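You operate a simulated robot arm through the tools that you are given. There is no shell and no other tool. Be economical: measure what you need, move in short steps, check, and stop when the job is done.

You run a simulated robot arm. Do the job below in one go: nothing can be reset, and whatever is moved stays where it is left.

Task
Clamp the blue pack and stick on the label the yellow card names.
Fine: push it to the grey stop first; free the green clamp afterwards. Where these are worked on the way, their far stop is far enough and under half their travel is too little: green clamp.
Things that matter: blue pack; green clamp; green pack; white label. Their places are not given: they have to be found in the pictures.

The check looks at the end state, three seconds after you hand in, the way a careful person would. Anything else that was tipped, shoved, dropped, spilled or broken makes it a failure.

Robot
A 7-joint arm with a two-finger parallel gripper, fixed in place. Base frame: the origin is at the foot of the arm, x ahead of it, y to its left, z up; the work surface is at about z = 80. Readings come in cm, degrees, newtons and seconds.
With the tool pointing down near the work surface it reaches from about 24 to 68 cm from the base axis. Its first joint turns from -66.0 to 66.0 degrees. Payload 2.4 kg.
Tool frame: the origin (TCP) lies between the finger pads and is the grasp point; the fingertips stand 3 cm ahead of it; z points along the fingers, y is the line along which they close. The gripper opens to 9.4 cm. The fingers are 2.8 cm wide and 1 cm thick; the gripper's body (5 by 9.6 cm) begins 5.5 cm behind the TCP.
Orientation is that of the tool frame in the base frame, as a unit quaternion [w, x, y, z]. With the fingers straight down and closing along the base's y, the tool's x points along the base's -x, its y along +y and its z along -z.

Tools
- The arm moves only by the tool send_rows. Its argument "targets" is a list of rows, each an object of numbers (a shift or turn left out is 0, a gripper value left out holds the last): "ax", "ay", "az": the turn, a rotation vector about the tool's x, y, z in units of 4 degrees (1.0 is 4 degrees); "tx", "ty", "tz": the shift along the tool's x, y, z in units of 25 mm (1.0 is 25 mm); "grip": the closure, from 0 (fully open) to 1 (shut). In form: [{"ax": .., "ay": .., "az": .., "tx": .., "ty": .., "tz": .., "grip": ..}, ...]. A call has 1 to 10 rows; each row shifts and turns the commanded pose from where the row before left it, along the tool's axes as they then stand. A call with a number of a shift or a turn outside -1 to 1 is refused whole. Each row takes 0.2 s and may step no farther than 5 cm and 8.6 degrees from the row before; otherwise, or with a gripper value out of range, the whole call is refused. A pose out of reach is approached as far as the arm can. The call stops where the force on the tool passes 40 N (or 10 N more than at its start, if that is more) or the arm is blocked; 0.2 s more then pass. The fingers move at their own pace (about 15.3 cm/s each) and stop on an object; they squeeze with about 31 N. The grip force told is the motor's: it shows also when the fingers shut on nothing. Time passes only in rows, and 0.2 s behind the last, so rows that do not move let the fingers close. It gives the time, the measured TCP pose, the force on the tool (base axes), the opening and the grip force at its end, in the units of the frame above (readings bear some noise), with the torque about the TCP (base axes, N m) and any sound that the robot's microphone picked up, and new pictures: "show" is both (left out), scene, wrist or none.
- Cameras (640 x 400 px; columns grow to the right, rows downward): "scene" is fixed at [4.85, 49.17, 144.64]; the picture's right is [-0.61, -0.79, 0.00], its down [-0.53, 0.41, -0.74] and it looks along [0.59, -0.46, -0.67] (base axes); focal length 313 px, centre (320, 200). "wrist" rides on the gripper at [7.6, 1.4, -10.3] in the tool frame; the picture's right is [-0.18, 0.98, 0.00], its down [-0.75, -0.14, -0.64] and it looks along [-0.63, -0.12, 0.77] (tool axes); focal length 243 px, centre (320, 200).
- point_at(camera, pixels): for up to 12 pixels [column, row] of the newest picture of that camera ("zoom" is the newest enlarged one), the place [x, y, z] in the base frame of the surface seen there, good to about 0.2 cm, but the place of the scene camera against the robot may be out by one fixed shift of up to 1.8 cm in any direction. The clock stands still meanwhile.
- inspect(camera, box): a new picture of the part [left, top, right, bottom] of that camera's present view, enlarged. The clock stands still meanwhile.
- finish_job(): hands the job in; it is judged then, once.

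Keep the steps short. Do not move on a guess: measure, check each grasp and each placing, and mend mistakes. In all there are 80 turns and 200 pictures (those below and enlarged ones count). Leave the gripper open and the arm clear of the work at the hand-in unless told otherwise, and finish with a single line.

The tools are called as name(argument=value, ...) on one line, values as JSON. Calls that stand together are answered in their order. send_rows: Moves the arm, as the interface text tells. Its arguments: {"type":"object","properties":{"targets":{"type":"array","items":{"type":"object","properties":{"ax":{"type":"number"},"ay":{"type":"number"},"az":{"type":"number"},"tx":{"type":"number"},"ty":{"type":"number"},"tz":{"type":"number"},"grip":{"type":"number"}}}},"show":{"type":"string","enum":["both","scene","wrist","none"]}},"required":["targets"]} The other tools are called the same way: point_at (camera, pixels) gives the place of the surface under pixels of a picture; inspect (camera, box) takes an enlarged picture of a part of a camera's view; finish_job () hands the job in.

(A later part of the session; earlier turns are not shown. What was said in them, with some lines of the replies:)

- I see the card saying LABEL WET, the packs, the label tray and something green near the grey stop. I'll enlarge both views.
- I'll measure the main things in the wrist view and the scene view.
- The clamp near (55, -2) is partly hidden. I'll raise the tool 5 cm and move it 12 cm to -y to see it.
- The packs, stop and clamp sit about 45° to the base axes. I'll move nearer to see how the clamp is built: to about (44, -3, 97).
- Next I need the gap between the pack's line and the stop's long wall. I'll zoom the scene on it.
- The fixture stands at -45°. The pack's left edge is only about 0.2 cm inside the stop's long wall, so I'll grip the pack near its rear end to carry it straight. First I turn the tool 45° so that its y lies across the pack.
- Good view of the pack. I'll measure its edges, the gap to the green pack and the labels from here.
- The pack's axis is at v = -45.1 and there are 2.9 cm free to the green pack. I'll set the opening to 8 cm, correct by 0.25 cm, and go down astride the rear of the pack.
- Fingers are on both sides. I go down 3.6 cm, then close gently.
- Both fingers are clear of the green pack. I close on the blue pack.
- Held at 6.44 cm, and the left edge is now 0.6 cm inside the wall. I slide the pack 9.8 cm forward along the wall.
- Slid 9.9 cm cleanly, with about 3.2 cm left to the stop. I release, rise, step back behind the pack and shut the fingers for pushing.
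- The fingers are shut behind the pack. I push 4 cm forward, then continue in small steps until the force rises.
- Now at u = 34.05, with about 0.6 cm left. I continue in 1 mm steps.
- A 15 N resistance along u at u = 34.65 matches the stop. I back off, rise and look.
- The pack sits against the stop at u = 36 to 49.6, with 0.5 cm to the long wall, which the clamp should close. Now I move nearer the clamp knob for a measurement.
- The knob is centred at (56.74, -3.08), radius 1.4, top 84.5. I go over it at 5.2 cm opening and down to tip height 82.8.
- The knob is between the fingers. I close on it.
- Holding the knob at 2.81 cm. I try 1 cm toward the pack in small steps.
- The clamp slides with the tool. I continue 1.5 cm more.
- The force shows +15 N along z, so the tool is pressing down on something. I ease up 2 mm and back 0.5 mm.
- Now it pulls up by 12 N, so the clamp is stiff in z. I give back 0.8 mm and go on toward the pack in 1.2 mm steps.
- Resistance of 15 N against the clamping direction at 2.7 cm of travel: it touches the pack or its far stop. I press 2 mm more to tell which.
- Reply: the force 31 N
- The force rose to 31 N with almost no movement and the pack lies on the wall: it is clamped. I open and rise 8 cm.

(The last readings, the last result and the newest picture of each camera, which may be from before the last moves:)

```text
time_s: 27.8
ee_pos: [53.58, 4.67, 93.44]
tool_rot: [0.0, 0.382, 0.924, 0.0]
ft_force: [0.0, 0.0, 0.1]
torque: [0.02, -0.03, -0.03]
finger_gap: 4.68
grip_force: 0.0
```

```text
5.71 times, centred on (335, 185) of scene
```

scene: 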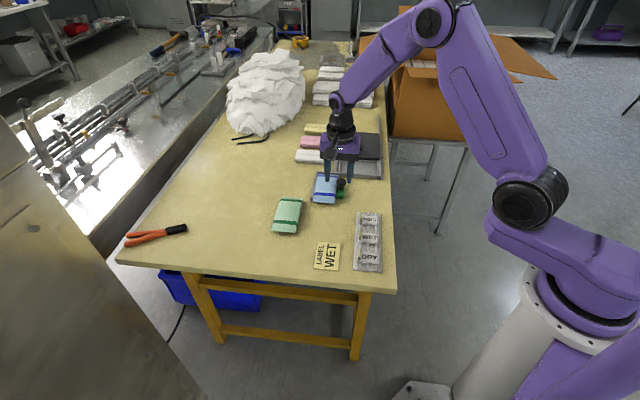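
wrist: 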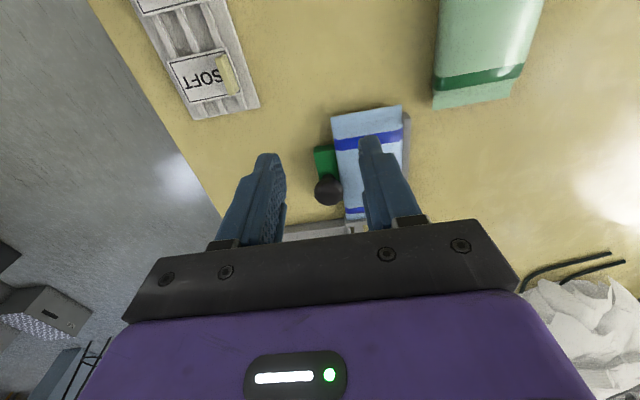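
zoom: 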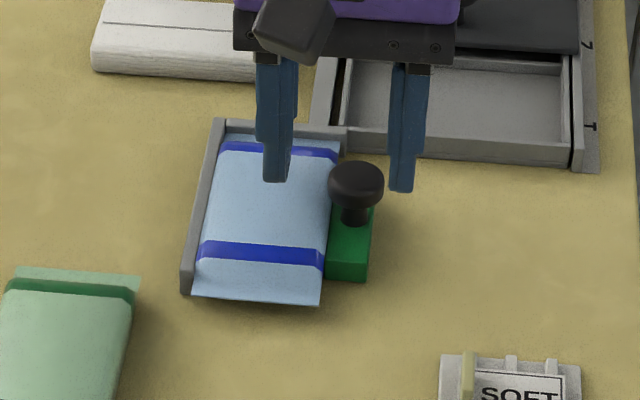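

The pack is clamped between the green block and the stop. Now I move to look at the WET label from close up.

send_rows(targets=[{"tx": 1, "ty": -0.4}, {"tx": 1, "ty": -0.4}, {"tx": 1, "ty": -0.4}, {"tx": 1, "ty": -0.4}, {"tx": 1, "ty": -0.4}, {"tx": 1, "ty": -0.6}, {"tx": 0.8, "ty": -0.6}], show="wrist")

inspect(camera="wrist", box=[220, 60, 420, 240])

```text
time_s: 29.4
ee_pos: [35.95, 10.83, 93.44]
tool_rot: [0.0, 0.383, 0.924, 0.0]
ft_force: [0.5, 0.5, -0.2]
torque: [0.02, -0.01, -0.03]
finger_gap: 4.7
grip_force: 0.0
```

wrist: 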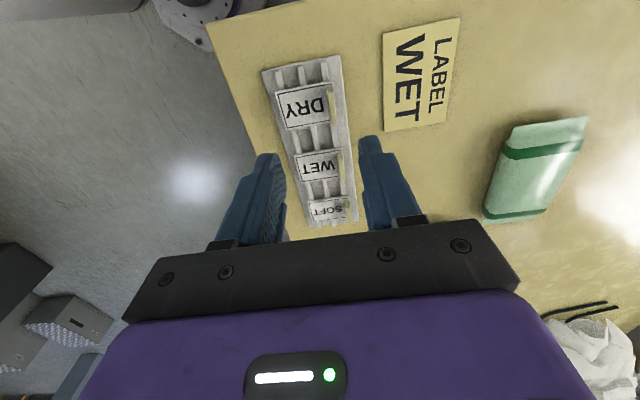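

```text
2.22 times, centred on (320, 150) of wrist
```

zoom: 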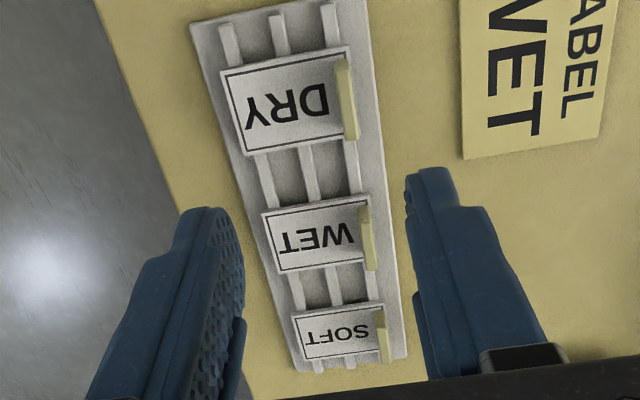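

inspect(camera="wrist", box=[285, 130, 355, 200])

```text
5.71 times, centred on (320, 165) of wrist
```

zoom: 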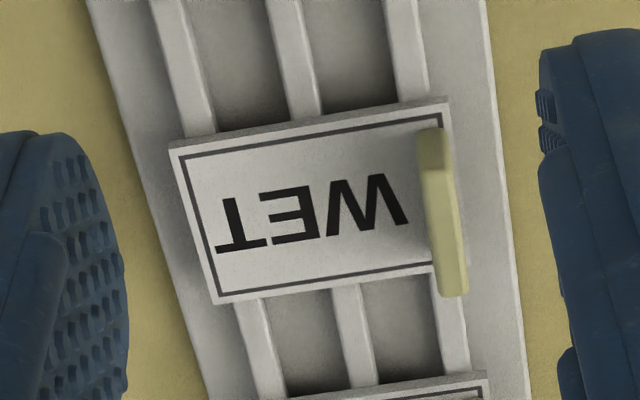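

point_at(camera="zoom", pixels=[[172, 152], [447, 108], [214, 302], [320, 205], [440, 175], [455, 295], [422, 172], [440, 295], [453, 220], [436, 132], [448, 240], [500, 300]])

```text
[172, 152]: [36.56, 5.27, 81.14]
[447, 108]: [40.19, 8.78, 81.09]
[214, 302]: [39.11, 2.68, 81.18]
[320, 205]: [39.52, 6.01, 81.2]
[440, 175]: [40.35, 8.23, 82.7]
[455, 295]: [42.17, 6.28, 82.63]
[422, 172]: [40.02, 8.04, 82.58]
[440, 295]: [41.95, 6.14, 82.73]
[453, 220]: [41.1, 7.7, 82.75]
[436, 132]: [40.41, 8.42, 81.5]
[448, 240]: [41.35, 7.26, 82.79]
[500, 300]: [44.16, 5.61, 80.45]
```

The WET label spans u 22.15–25.75 and v -34.65 to -29.55. Its tab is at (41.12, 7.18), with its top at 82.7. I go above the tab at 3 cm opening, to z 86.4.

send_rows(targets=[{"tx": -0.85, "ty": 0.43, "grip": 0.68}, {"tx": -0.85}, {"tx": -0.8}, {"tz": 1}, {"tz": 1}, {"tz": 0.8}], show="both")

inspect(camera="wrist", box=[220, 60, 420, 240])

inspect(camera="scene", box=[320, 190, 410, 280])

```text
time_s: 30.8
ee_pos: [41.18, 7.15, 86.35]
tool_rot: [0.0, 0.382, 0.924, 0.0]
ft_force: [-0.5, 0.0, 0.0]
torque: [0.03, -0.01, -0.01]
finger_gap: 3.02
grip_force: 0.0
```

scene: 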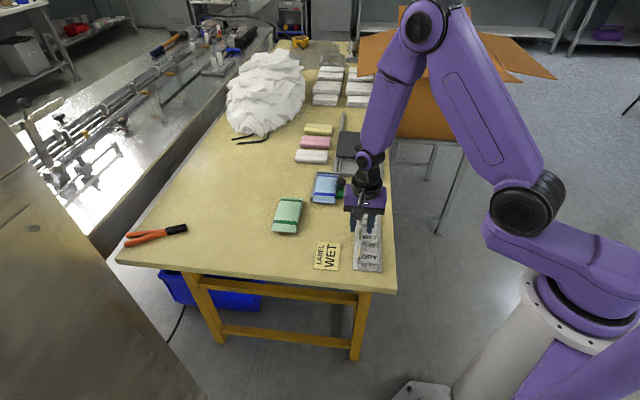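
wrist: 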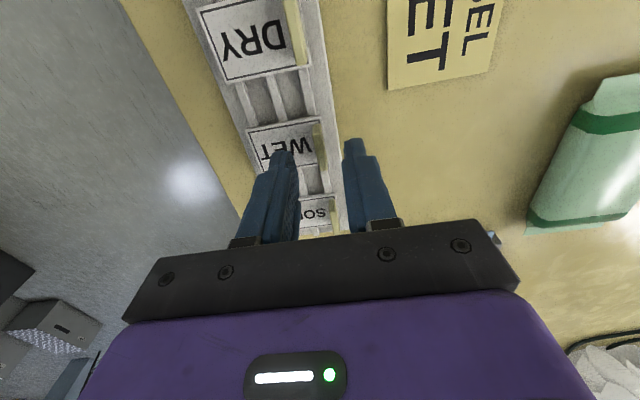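

```text
2.22 times, centred on (320, 150) of wrist
```

zoom: 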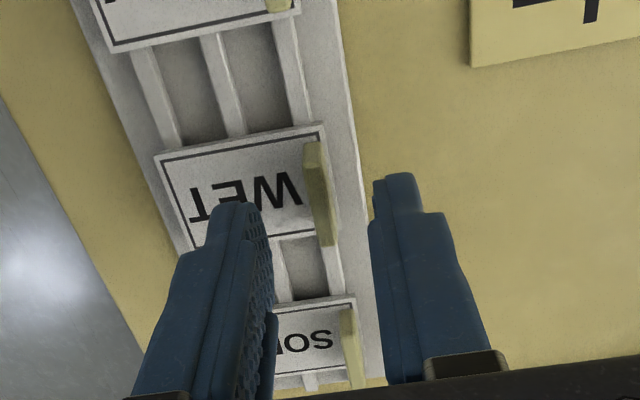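

```text
4.44 times, centred on (365, 235) of scene
```

zoom: 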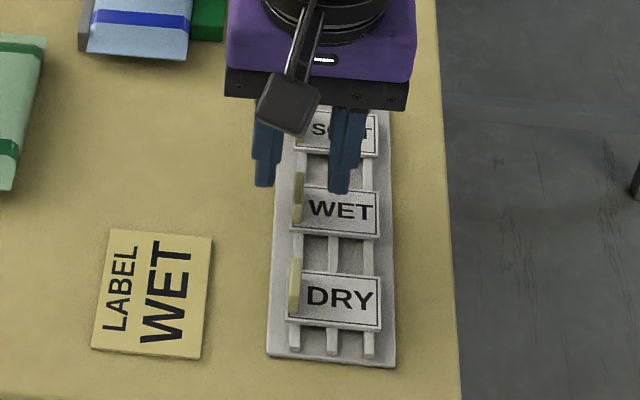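

The fingers straddle the tab. I go down 1.75 cm and close.

send_rows(targets=[{"tz": 0.4}, {"tz": 0.3}, {"grip": 1}, {"grip": 1}], show="wrist")

inspect(camera="wrist", box=[220, 60, 420, 240])

```text
time_s: 31.8
ee_pos: [41.0, 7.18, 84.61]
tool_rot: [0.0, 0.383, 0.924, 0.001]
ft_force: [0.3, 0.7, 0.4]
torque: [0.01, -0.01, 0.0]
finger_gap: 0.02
grip_force: 31.1
```

wrist: 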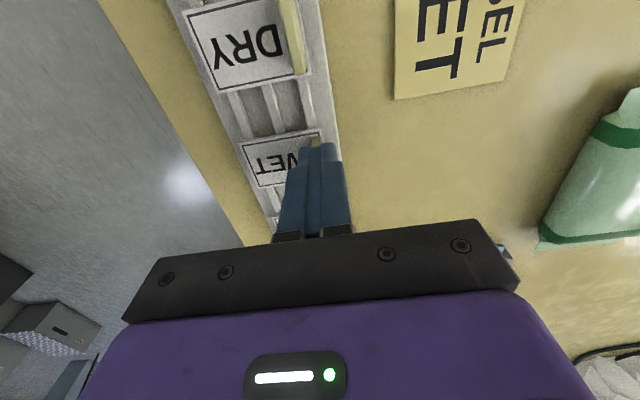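

```text
2.22 times, centred on (320, 150) of wrist
```

zoom: 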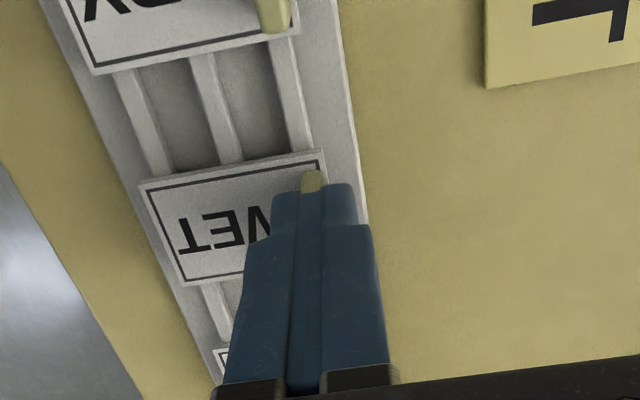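

The gap reads 0.02, thinner than I measured the tab, so the grasp is doubtful. I lift 2 cm slowly and look.

send_rows(targets=[{"tz": -0.2}, {"tz": -0.2}, {"tz": -0.4}], show="both")

inspect(camera="wrist", box=[220, 60, 420, 240])

inspect(camera="scene", box=[320, 190, 410, 280])

```text
time_s: 32.6
ee_pos: [41.13, 7.28, 86.66]
tool_rot: [-0.001, 0.382, 0.924, 0.0]
ft_force: [0.1, -0.6, -0.4]
torque: [0.0, 0.01, -0.03]
finger_gap: 0.0
grip_force: 31.0
```

scene: 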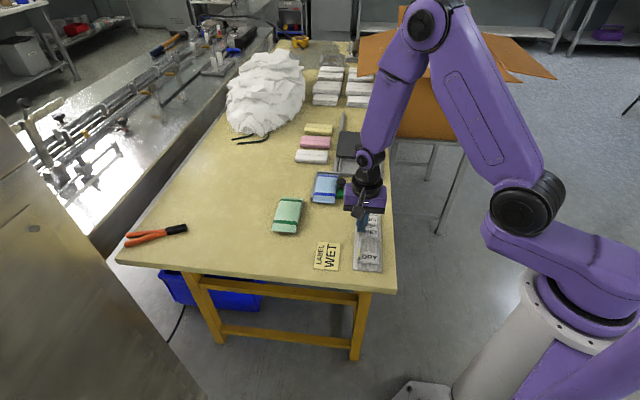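
wrist: 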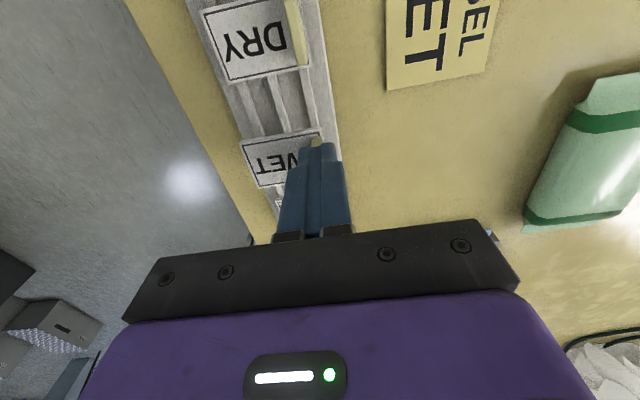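

```text
2.22 times, centred on (320, 150) of wrist
```

zoom: 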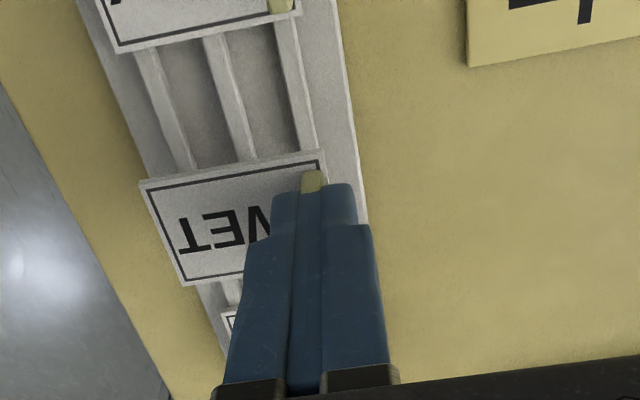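

```text
4.44 times, centred on (365, 235) of scene
```

zoom: 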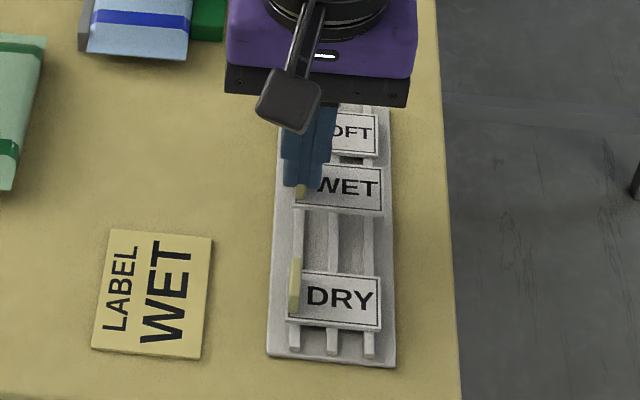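

The label has come off with the fingers. I raise it 6 cm and move it to just short of the pack, then re-measure the clamped pack.

send_rows(targets=[{"tz": -1}, {"tz": -1}, {"tz": -0.5}, {"tx": -0.8, "ty": 0.6}, {"tx": -0.8, "ty": 0.6}, {"tx": -0.8, "ty": 0.6}], show="both")

inspect(camera="scene", box=[290, 150, 390, 230])

inspect(camera="wrist", box=[220, 60, 420, 240])

```text
time_s: 34.0
ee_pos: [48.68, 6.17, 92.84]
tool_rot: [0.0, 0.383, 0.924, 0.0]
ft_force: [1.0, -0.4, 0.2]
torque: [0.02, 0.02, 0.02]
finger_gap: 0.0
grip_force: 30.8
```

scene: 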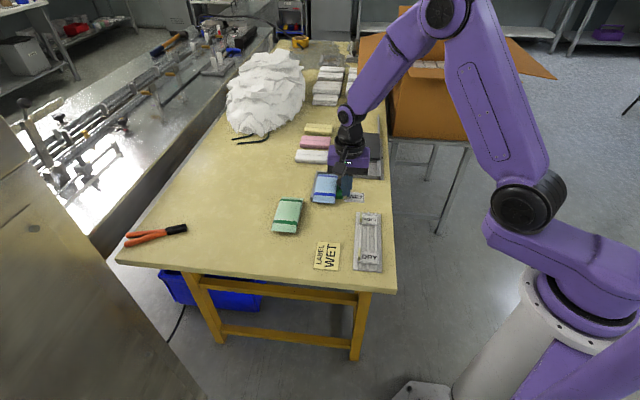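
wrist: 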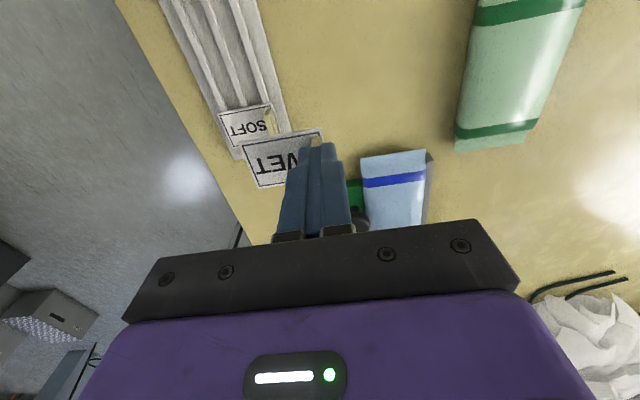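

```text
5.00 times, centred on (340, 190) of scene
```

zoom: 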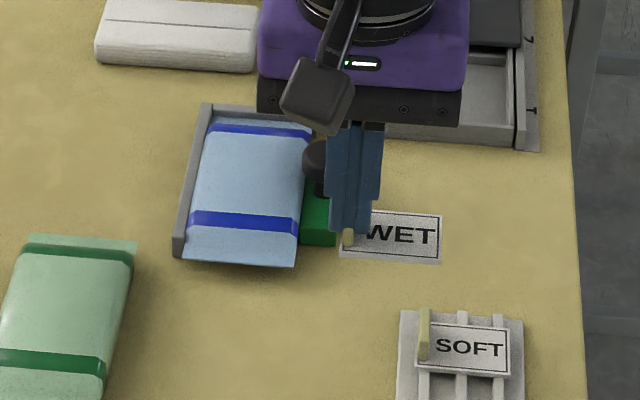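

```text
2.22 times, centred on (320, 150) of wrist
```

zoom: 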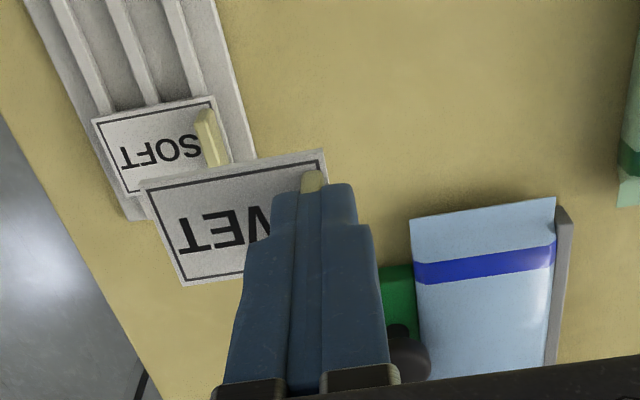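

point_at(camera="zoom", pixels=[[412, 222], [553, 198], [480, 320], [500, 300], [450, 350], [540, 320], [420, 300], [555, 215], [150, 190], [185, 285]])

point_at(camera="scene", pixels=[[313, 201], [335, 203], [318, 176], [338, 180], [325, 187], [330, 184], [320, 184], [328, 192], [354, 201], [361, 197]])

```text
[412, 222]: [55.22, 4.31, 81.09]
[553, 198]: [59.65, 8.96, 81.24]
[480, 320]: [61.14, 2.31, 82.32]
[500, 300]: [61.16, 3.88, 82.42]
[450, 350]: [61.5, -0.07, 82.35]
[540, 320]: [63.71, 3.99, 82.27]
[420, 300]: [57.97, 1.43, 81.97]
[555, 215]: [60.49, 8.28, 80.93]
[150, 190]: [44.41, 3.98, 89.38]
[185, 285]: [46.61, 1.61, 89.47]
```

```text
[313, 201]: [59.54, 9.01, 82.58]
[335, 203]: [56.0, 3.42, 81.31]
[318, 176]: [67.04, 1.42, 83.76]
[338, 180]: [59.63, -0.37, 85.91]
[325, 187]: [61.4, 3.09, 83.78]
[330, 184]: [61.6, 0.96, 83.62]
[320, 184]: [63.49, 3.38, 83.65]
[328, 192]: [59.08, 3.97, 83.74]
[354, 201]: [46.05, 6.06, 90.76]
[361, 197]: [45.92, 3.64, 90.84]
```

The pack's top is at 82.35 and its centre near u 42.7, v -45.4. I bring the label's centre over it at z 87.8 and look.

send_rows(targets=[{"tx": -0.84, "ty": 0.57}, {"tx": -0.84, "ty": 0.57}, {"tx": -0.84, "ty": 0.57}, {"tx": -0.84, "ty": 0.58}, {"tx": -0.85, "ty": 0.58}, {"tx": -0.85, "ty": 0.58}, {"tz": 1}, {"tz": 1}], show="both")

inspect(camera="scene", box=[290, 140, 370, 220])

inspect(camera="wrist", box=[220, 60, 420, 240])

```text
time_s: 35.8
ee_pos: [63.62, 3.36, 87.82]
tool_rot: [0.0, 0.382, 0.924, 0.0]
ft_force: [0.2, -0.3, 0.3]
torque: [0.0, 0.01, -0.04]
finger_gap: 0.0
grip_force: 31.3
```

scene: 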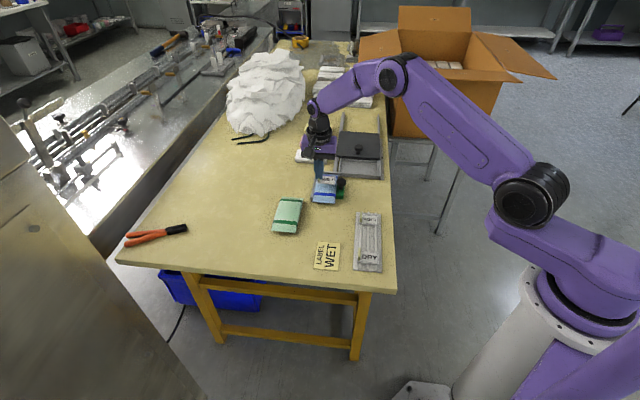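
wrist: 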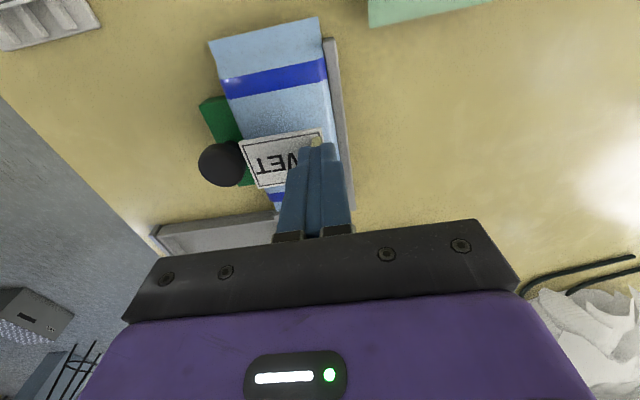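

```text
5.00 times, centred on (330, 180) of scene
```

zoom: 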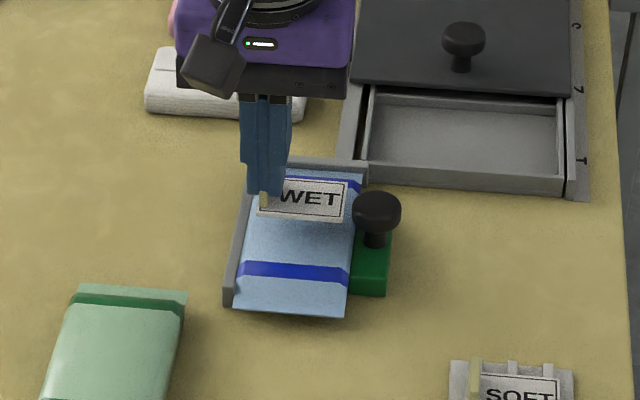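

```text
2.22 times, centred on (320, 150) of wrist
```

zoom: 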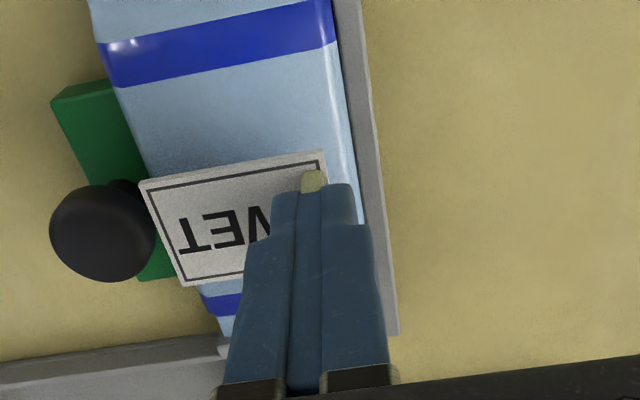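

The label is over the middle of the pack. I lower to near contact and then in 1.2 mm steps, watching the force.

send_rows(targets=[{"tz": 0.3}, {"tz": 0.3}, {"tz": 0.05}, {"tz": 0.05}], show="none")

```text
time_s: 36.8
ee_pos: [63.6, 3.21, 86.18]
tool_rot: [0.0, 0.382, 0.924, 0.001]
ft_force: [-0.4, 0.3, -0.3]
torque: [0.01, -0.02, 0.02]
finger_gap: 0.02
grip_force: 31.0
```

send_rows(targets=[{"tz": 0.04}, {"tz": 0.04}, {"tz": 0.04}], show="none")

```text
time_s: 37.6
ee_pos: [63.59, 3.16, 85.92]
tool_rot: [0.001, 0.382, 0.924, 0.0]
ft_force: [0.2, 0.8, 0.2]
torque: [0.0, 0.0, 0.01]
finger_gap: 0.0
grip_force: 31.2
```

No contact yet at 85.92, so I continue.

send_rows(targets=[{"tz": 0.04}, {"tz": 0.04}], show="none")

```text
time_s: 38.2
ee_pos: [63.43, 3.2, 85.67]
tool_rot: [0.0, 0.382, 0.924, 0.0]
ft_force: [0.6, 0.1, -0.5]
torque: [-0.01, 0.02, -0.03]
finger_gap: 0.0
grip_force: 31.0
```

send_rows(targets=[{"tz": 0.03}, {"tz": 0.03}], show="both")

inspect(camera="wrist", box=[220, 60, 420, 240])

inspect(camera="scene", box=[300, 150, 360, 210])

```text
time_s: 38.8
ee_pos: [63.58, 3.29, 85.6]
tool_rot: [0.0, 0.383, 0.924, 0.0]
ft_force: [-1.2, 0.3, 5.3]
torque: [0.02, 0.07, -0.03]
finger_gap: 0.01
grip_force: 31.3
```

scene: 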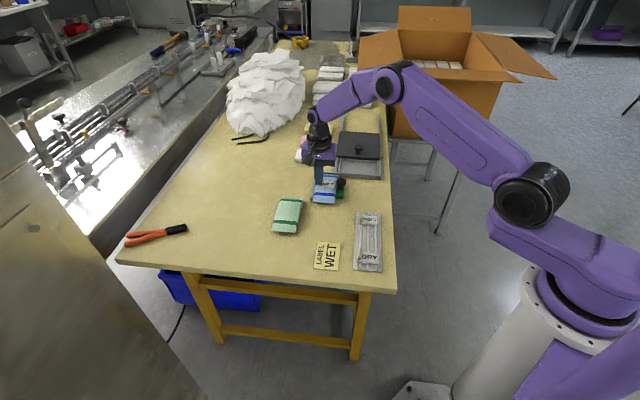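
wrist: 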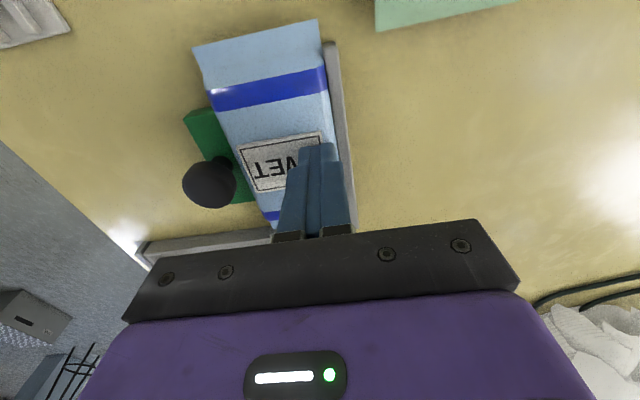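

```text
2.22 times, centred on (320, 150) of wrist
```

zoom: 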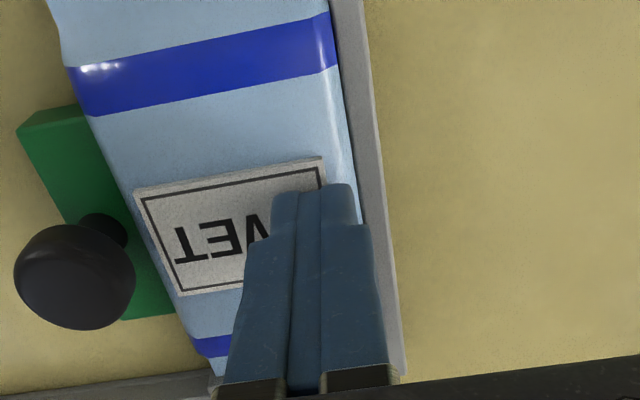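

```text
6.67 times, centred on (330, 180) of scene
```

zoom: 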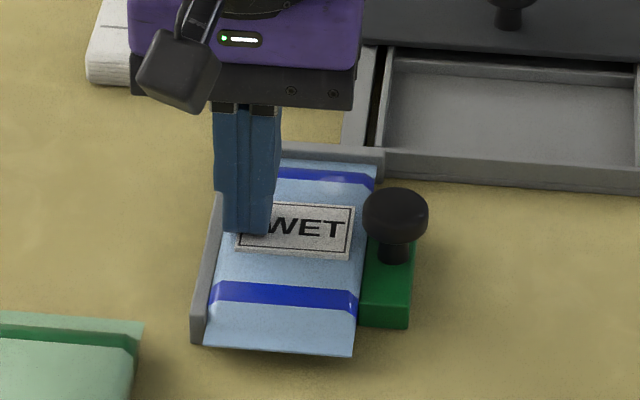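

Contact of 5 N at 85.6, with the label flat on the pack. I press slightly more, then open to 2 cm and rise.

send_rows(targets=[{"tz": 0.02}, {}, {}], show="none")

send_rows(targets=[{"grip": 0.8}, {"grip": 0.8}, {"tz": -0.3}, {"tz": -0.5}, {"tz": -1}, {"tz": -1}, {"tx": 1}, {"tx": 1}, {"tx": 1}], show="both")

inspect(camera="wrist", box=[220, 60, 420, 240])

inspect(camera="scene", box=[300, 150, 360, 210])

```text
time_s: 39.6
ee_pos: [63.6, 3.31, 85.53]
tool_rot: [0.001, 0.383, 0.924, 0.0]
ft_force: [0.6, 1.0, 11.7]
torque: [0.04, 0.03, -0.02]
finger_gap: 0.01
grip_force: 30.9
```

```text
time_s: 41.6
ee_pos: [58.26, 8.62, 92.34]
tool_rot: [0.0, 0.383, 0.924, -0.001]
ft_force: [-0.8, 0.1, 0.4]
torque: [0.0, -0.03, -0.01]
finger_gap: 1.88
grip_force: 0.0
```

scene: 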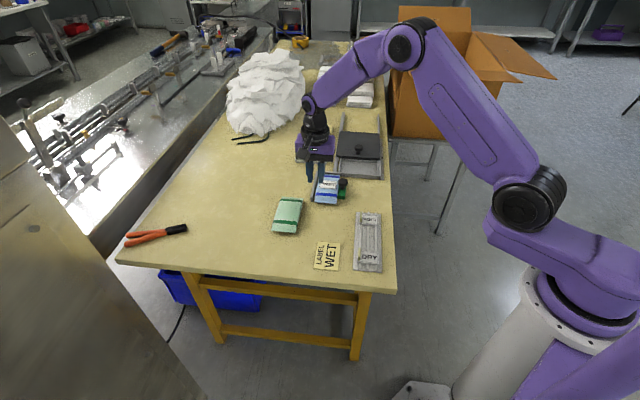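
wrist: 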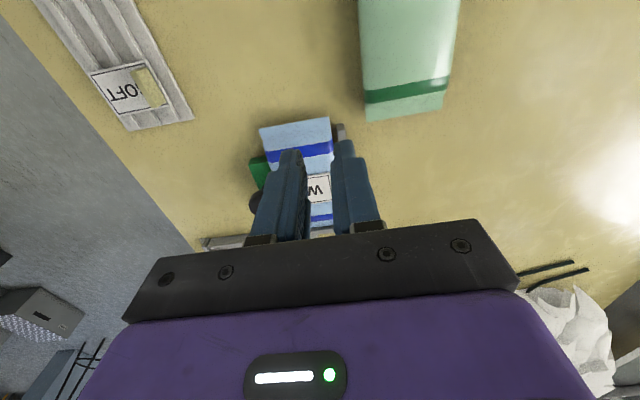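

```text
2.22 times, centred on (320, 150) of wrist
```

zoom: 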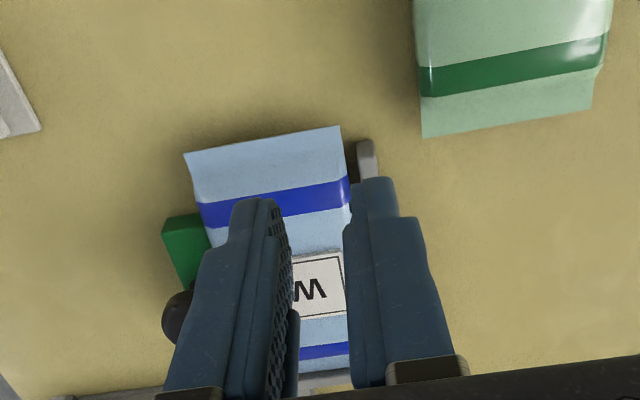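

```text
6.67 times, centred on (330, 180) of scene
```

zoom: 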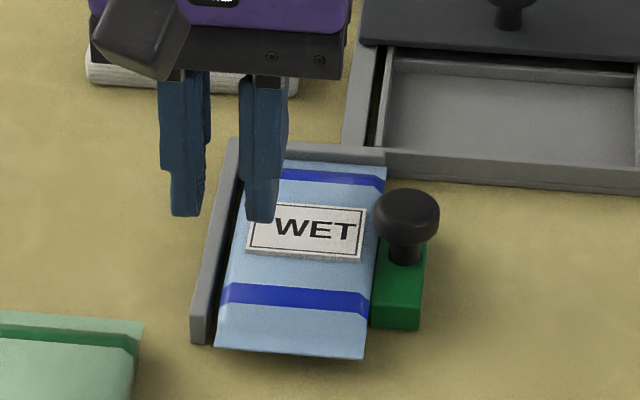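

The WET label is on and lies flat. But on opening, a finger dragged the pack and clamp about 0.3–0.4 cm off the long wall. I'll measure that, then press the clamp home again before freeing it.

send_rows(targets=[{"tx": 1}, {"ty": -1, "grip": 0.45}, {"ty": -1}], show="both")

inspect(camera="wrist", box=[220, 60, 440, 240])

```text
time_s: 42.4
ee_pos: [53.09, 6.85, 92.41]
tool_rot: [0.001, 0.383, 0.924, 0.0]
ft_force: [-0.4, 0.9, -0.3]
torque: [0.02, 0.03, 0.0]
finger_gap: 5.14
grip_force: 0.0
```

scene: 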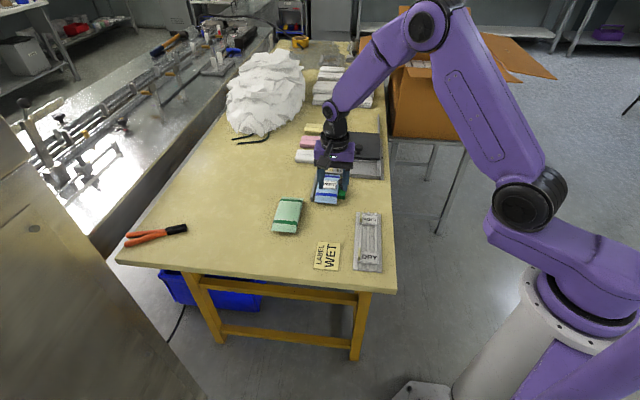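
wrist: 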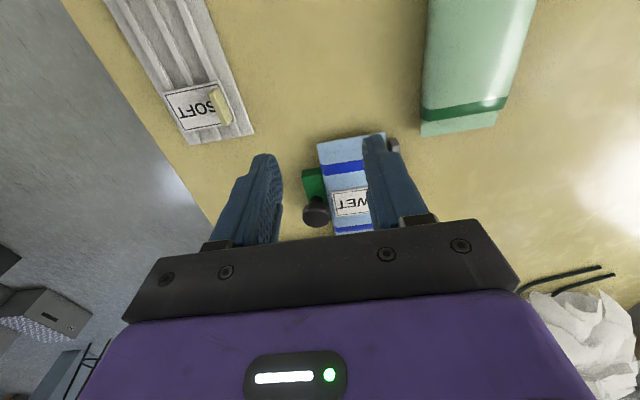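

```text
2.22 times, centred on (330, 150) of wrist
```

zoom: 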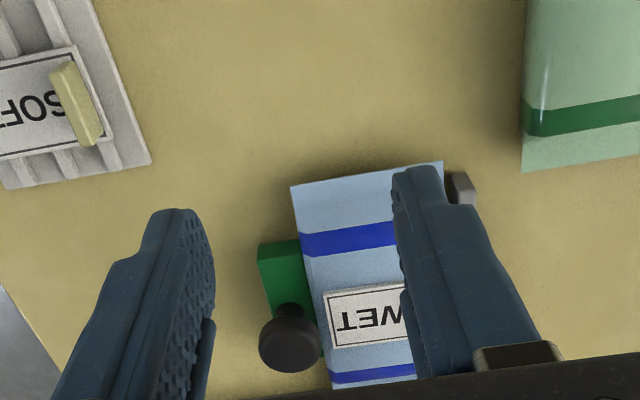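

point_at(camera="zoom", pixels=[[290, 345], [262, 345], [318, 340], [292, 186], [441, 163], [448, 180], [300, 242], [330, 383], [328, 300], [333, 346], [260, 250]])

```text
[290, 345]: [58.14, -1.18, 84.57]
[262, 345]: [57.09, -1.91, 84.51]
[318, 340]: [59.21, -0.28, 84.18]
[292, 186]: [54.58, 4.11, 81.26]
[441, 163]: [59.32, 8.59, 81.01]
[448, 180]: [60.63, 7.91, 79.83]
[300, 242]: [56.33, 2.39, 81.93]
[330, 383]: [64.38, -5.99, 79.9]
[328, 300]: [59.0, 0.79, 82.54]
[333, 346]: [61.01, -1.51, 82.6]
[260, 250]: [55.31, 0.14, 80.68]
```

The knob is now at u 42.3, v -40.3, and the label's near edge is close at height 82.6. I approach the knob with tips kept at 83.1 and a 4 cm opening.

send_rows(targets=[{"tx": -0.96, "ty": -0.43, "grip": 0.58}, {"tx": -0.96, "ty": -0.4}, {"tx": -0.96}, {"tx": -0.96}, {"tz": 0.9}, {"tz": 0.9}], show="wrist")

inspect(camera="wrist", box=[220, 60, 440, 240])

inspect(camera="scene", box=[300, 150, 380, 210])

```text
time_s: 43.8
ee_pos: [58.34, -1.43, 88.02]
tool_rot: [0.0, 0.383, 0.924, 0.001]
ft_force: [0.1, 0.2, 0.6]
torque: [-0.01, 0.0, 0.01]
finger_gap: 3.96
grip_force: 0.1
```

wrist: 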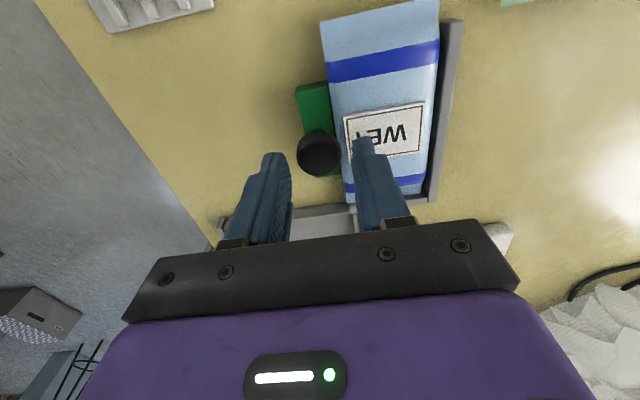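

```text
2.22 times, centred on (330, 150) of wrist
```

zoom: 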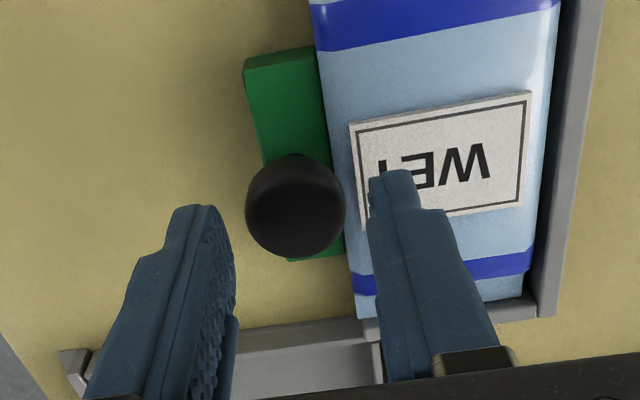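

```text
6.67 times, centred on (340, 180) of scene
```

zoom: 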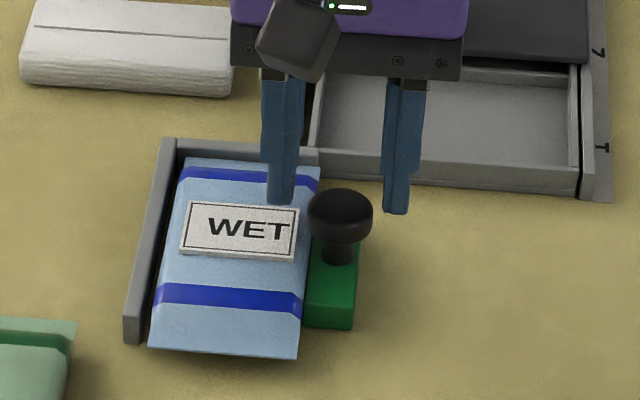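

The label reads WET in full. I go down 1.9 cm and close on the knob.

send_rows(targets=[{"tz": 0.4}, {"tz": 0.35}, {"grip": 0.75}, {"grip": 0.75}, {"grip": 0.75}], show="none")

```text
time_s: 45.0
ee_pos: [58.26, -1.4, 86.08]
tool_rot: [0.0, 0.383, 0.924, 0.0]
ft_force: [-1.8, 0.5, 6.0]
torque: [0.32, 0.34, -0.02]
finger_gap: 2.79
grip_force: 45.1
```

Gripped at 2.79 cm. I press the clamp home again in 1 mm steps.

send_rows(targets=[{"ty": 0.04}, {"ty": 0.04}, {"ty": 0.04}, {"ty": 0.04}], show="wrist")

inspect(camera="scene", box=[300, 150, 380, 210])

```text
time_s: 46.0
ee_pos: [58.55, -1.19, 86.13]
tool_rot: [-0.001, 0.382, 0.924, 0.0]
ft_force: [-9.3, 0.9, 18.1]
torque: [-0.33, -0.18, 0.03]
finger_gap: 2.78
grip_force: 44.8
```

wrist: 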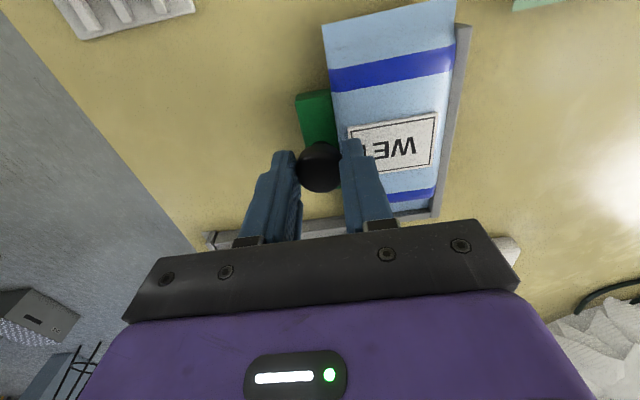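

```text
6.67 times, centred on (340, 180) of scene
```

zoom: 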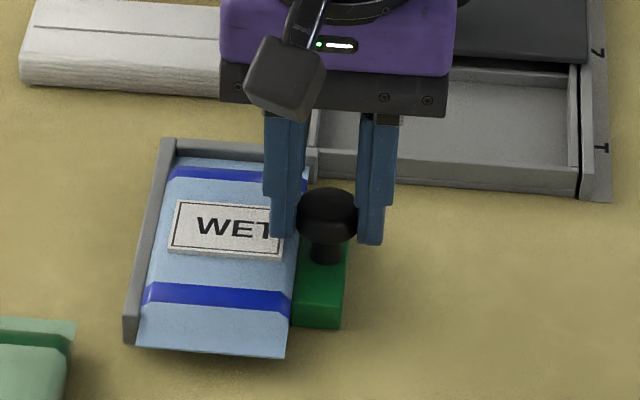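

The pack is back at the long wall. I ease the 18 N of vertical load and press 1–2 mm more.

send_rows(targets=[{"tz": -0.04}, {"ty": 0.03}, {"ty": 0.03}], show="none")

inspect(camera="scene", box=[300, 150, 380, 210])

```text
time_s: 46.8
ee_pos: [58.41, -1.11, 86.13]
tool_rot: [-0.001, 0.384, 0.923, -0.001]
ft_force: [-11.9, -3.7, 4.2]
torque: [-0.7, -0.5, 0.05]
finger_gap: 2.78
grip_force: 44.5
```

```text
6.67 times, centred on (340, 180) of scene
```

zoom: 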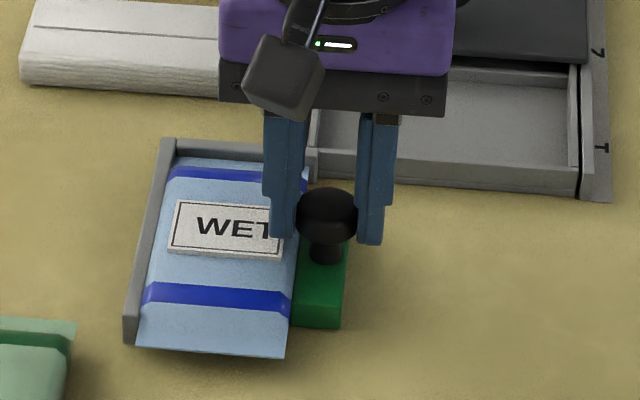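

The clamp is home with the pack firmly against the wall. Now I free the clamp, drawing it back along v in 2.5 mm steps.

send_rows(targets=[{"ty": -0.05, "tx": 0.02}, {"ty": -0.1}, {"ty": -0.1}, {"ty": -0.1}, {"ty": -0.1}, {"ty": -0.1}], show="wrist")

```text
time_s: 48.2
ee_pos: [57.68, -2.07, 86.21]
tool_rot: [0.0, 0.382, 0.924, 0.0]
ft_force: [3.4, -1.4, -12.6]
torque: [-0.67, -0.87, 0.04]
finger_gap: 2.79
grip_force: 44.8
```

wrist: 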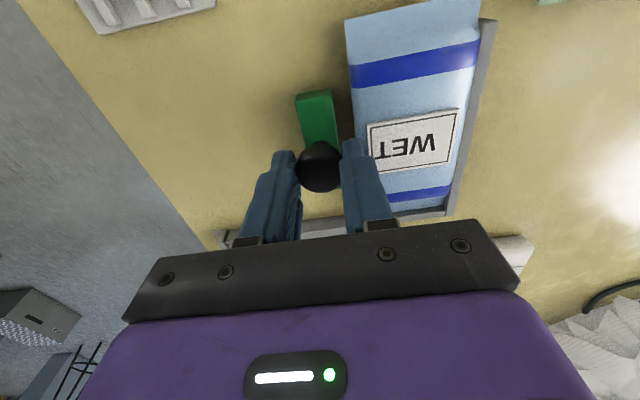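

The clamp comes back and the pack stays. z now reads -12.6 N, so I lower 0.8 mm and go on to the far stop.

send_rows(targets=[{"tz": 0.035}, {"ty": -0.1}, {"ty": -0.1}, {"ty": -0.1}, {"ty": -0.1}, {"ty": -0.1}], show="none")

```text
time_s: 49.6
ee_pos: [56.75, -2.86, 86.06]
tool_rot: [0.001, 0.383, 0.924, 0.0]
ft_force: [3.6, -3.4, 4.6]
torque: [0.16, 0.07, -0.01]
finger_gap: 2.81
grip_force: 45.0
```

Now at v = -38.1 (it started at -37.9). I continue until it stops.

send_rows(targets=[{"ty": -0.05}, {"ty": -0.05}, {"ty": -0.05}], show="none")

```text
time_s: 50.4
ee_pos: [56.53, -3.12, 86.13]
tool_rot: [0.001, 0.383, 0.924, 0.001]
ft_force: [3.8, -2.3, 7.5]
torque: [-0.25, -0.34, -0.01]
finger_gap: 2.77
grip_force: 45.1
```

send_rows(targets=[{"ty": -0.05}, {"ty": -0.05}], show="none")

```text
time_s: 51.0
ee_pos: [56.5, -3.19, 86.16]
tool_rot: [0.002, 0.382, 0.924, 0.0]
ft_force: [17.0, 2.2, 4.2]
torque: [0.59, 0.23, -0.14]
finger_gap: 2.77
grip_force: 44.4
```

It resists at v = -37.7, its open end stop. I release, rise and move clear for a final look.

send_rows(targets=[{"ty": 0.02}, {"grip": 0.5}, {"grip": 0.5}, {"tz": -1}, {"tz": -1}, {"tz": -1, "grip": 0}, {"tx": 1}, {"tx": 1}, {"tx": 1}, {"tx": 1}], show="both")

send_rows(targets=[{"tz": -1}, {"tz": -1, "ty": -1}, {"ty": -1}], show="both")

inspect(camera="scene", box=[300, 150, 380, 210])

inspect(camera="wrist", box=[240, 60, 460, 240])

```text
time_s: 53.2
ee_pos: [49.32, 3.91, 93.64]
tool_rot: [0.0, 0.383, 0.924, 0.0]
ft_force: [-1.6, 0.4, -0.3]
torque: [-0.02, 0.0, 0.03]
finger_gap: 9.4
grip_force: 0.0
```

scene: 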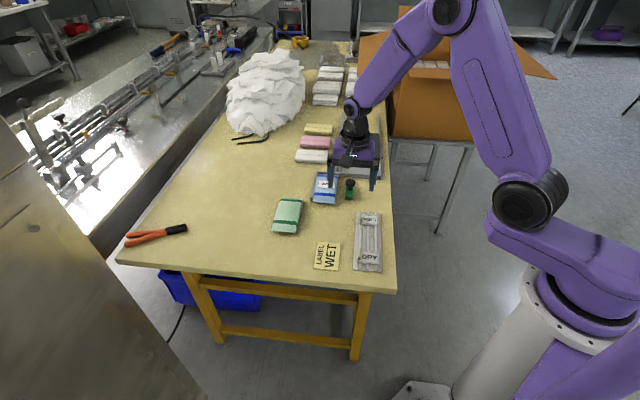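
wrist: 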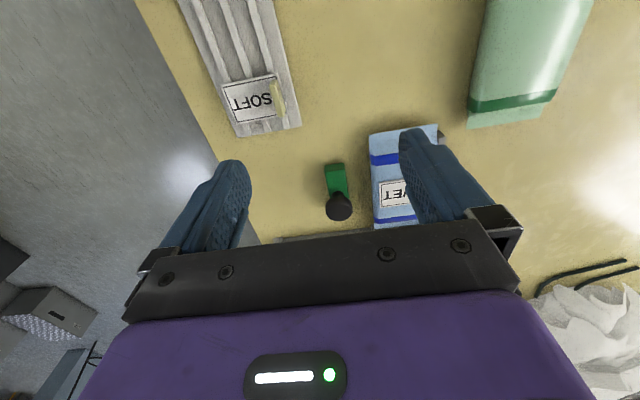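

```text
time_s: 54.0
ee_pos: [45.77, 0.24, 98.56]
tool_rot: [0.001, 0.382, 0.924, 0.0]
ft_force: [-0.6, 0.2, -0.1]
torque: [0.03, -0.01, 0.01]
finger_gap: 9.4
grip_force: 0.0
```

scene: 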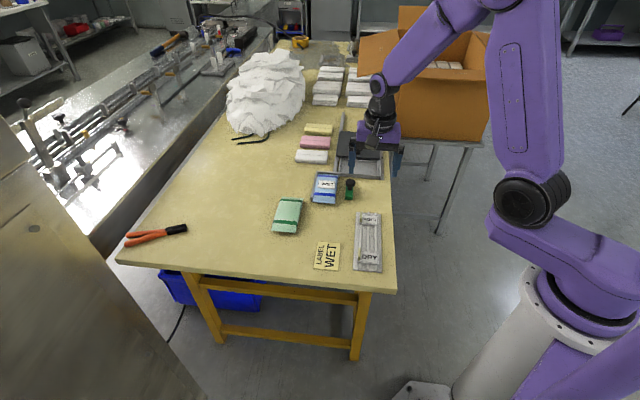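
wrist: 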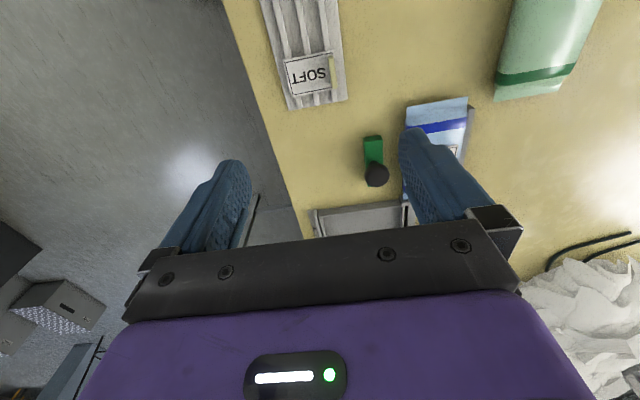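

```text
6.67 times, centred on (340, 180) of scene
```

zoom: 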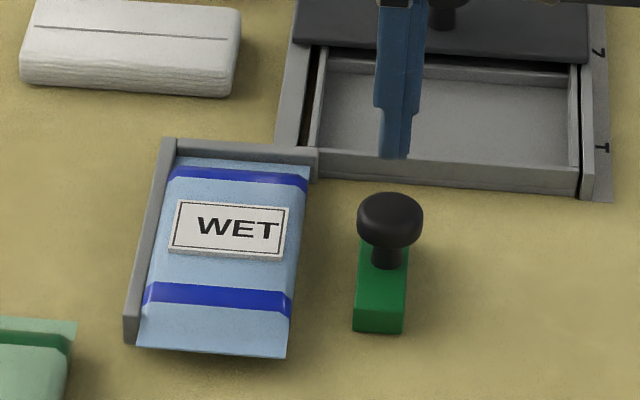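

```text
2.22 times, centred on (350, 150) of wrist
```

zoom: 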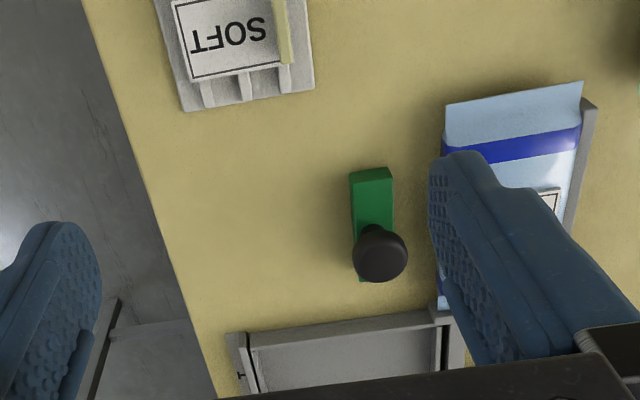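

The clamp is free and the pack lies in the stop with WET on top. One last check: whether the pack's far edge is still against the cross wall.

inspect(camera="scene", box=[308, 165, 344, 190])

point_at(camera="scene", pixels=[[313, 202], [334.5, 203.2], [319, 174.5], [338, 176], [323, 172], [318, 187]])

```text
16.00 times, centred on (326, 178) of scene
```

zoom: 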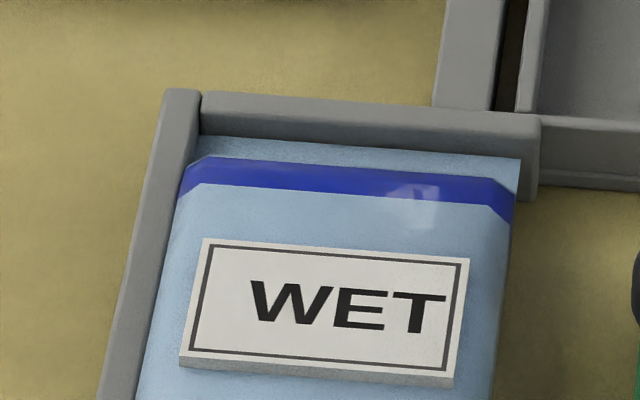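

```text
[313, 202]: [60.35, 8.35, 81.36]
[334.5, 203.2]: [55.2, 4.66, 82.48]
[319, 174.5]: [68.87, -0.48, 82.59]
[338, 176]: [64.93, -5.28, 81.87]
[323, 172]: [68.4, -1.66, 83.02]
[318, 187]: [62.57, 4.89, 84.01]
```

The pack is flush against both walls of the stop, the label is flat, the clamp is at its open stop, and the gripper is open and clear. I hand in.

finish_job()

```text
The job is handed in.
```

The blue pack was pushed to the grey stop, clamped and given the WET label, and the green clamp was then freed to its open end stop.
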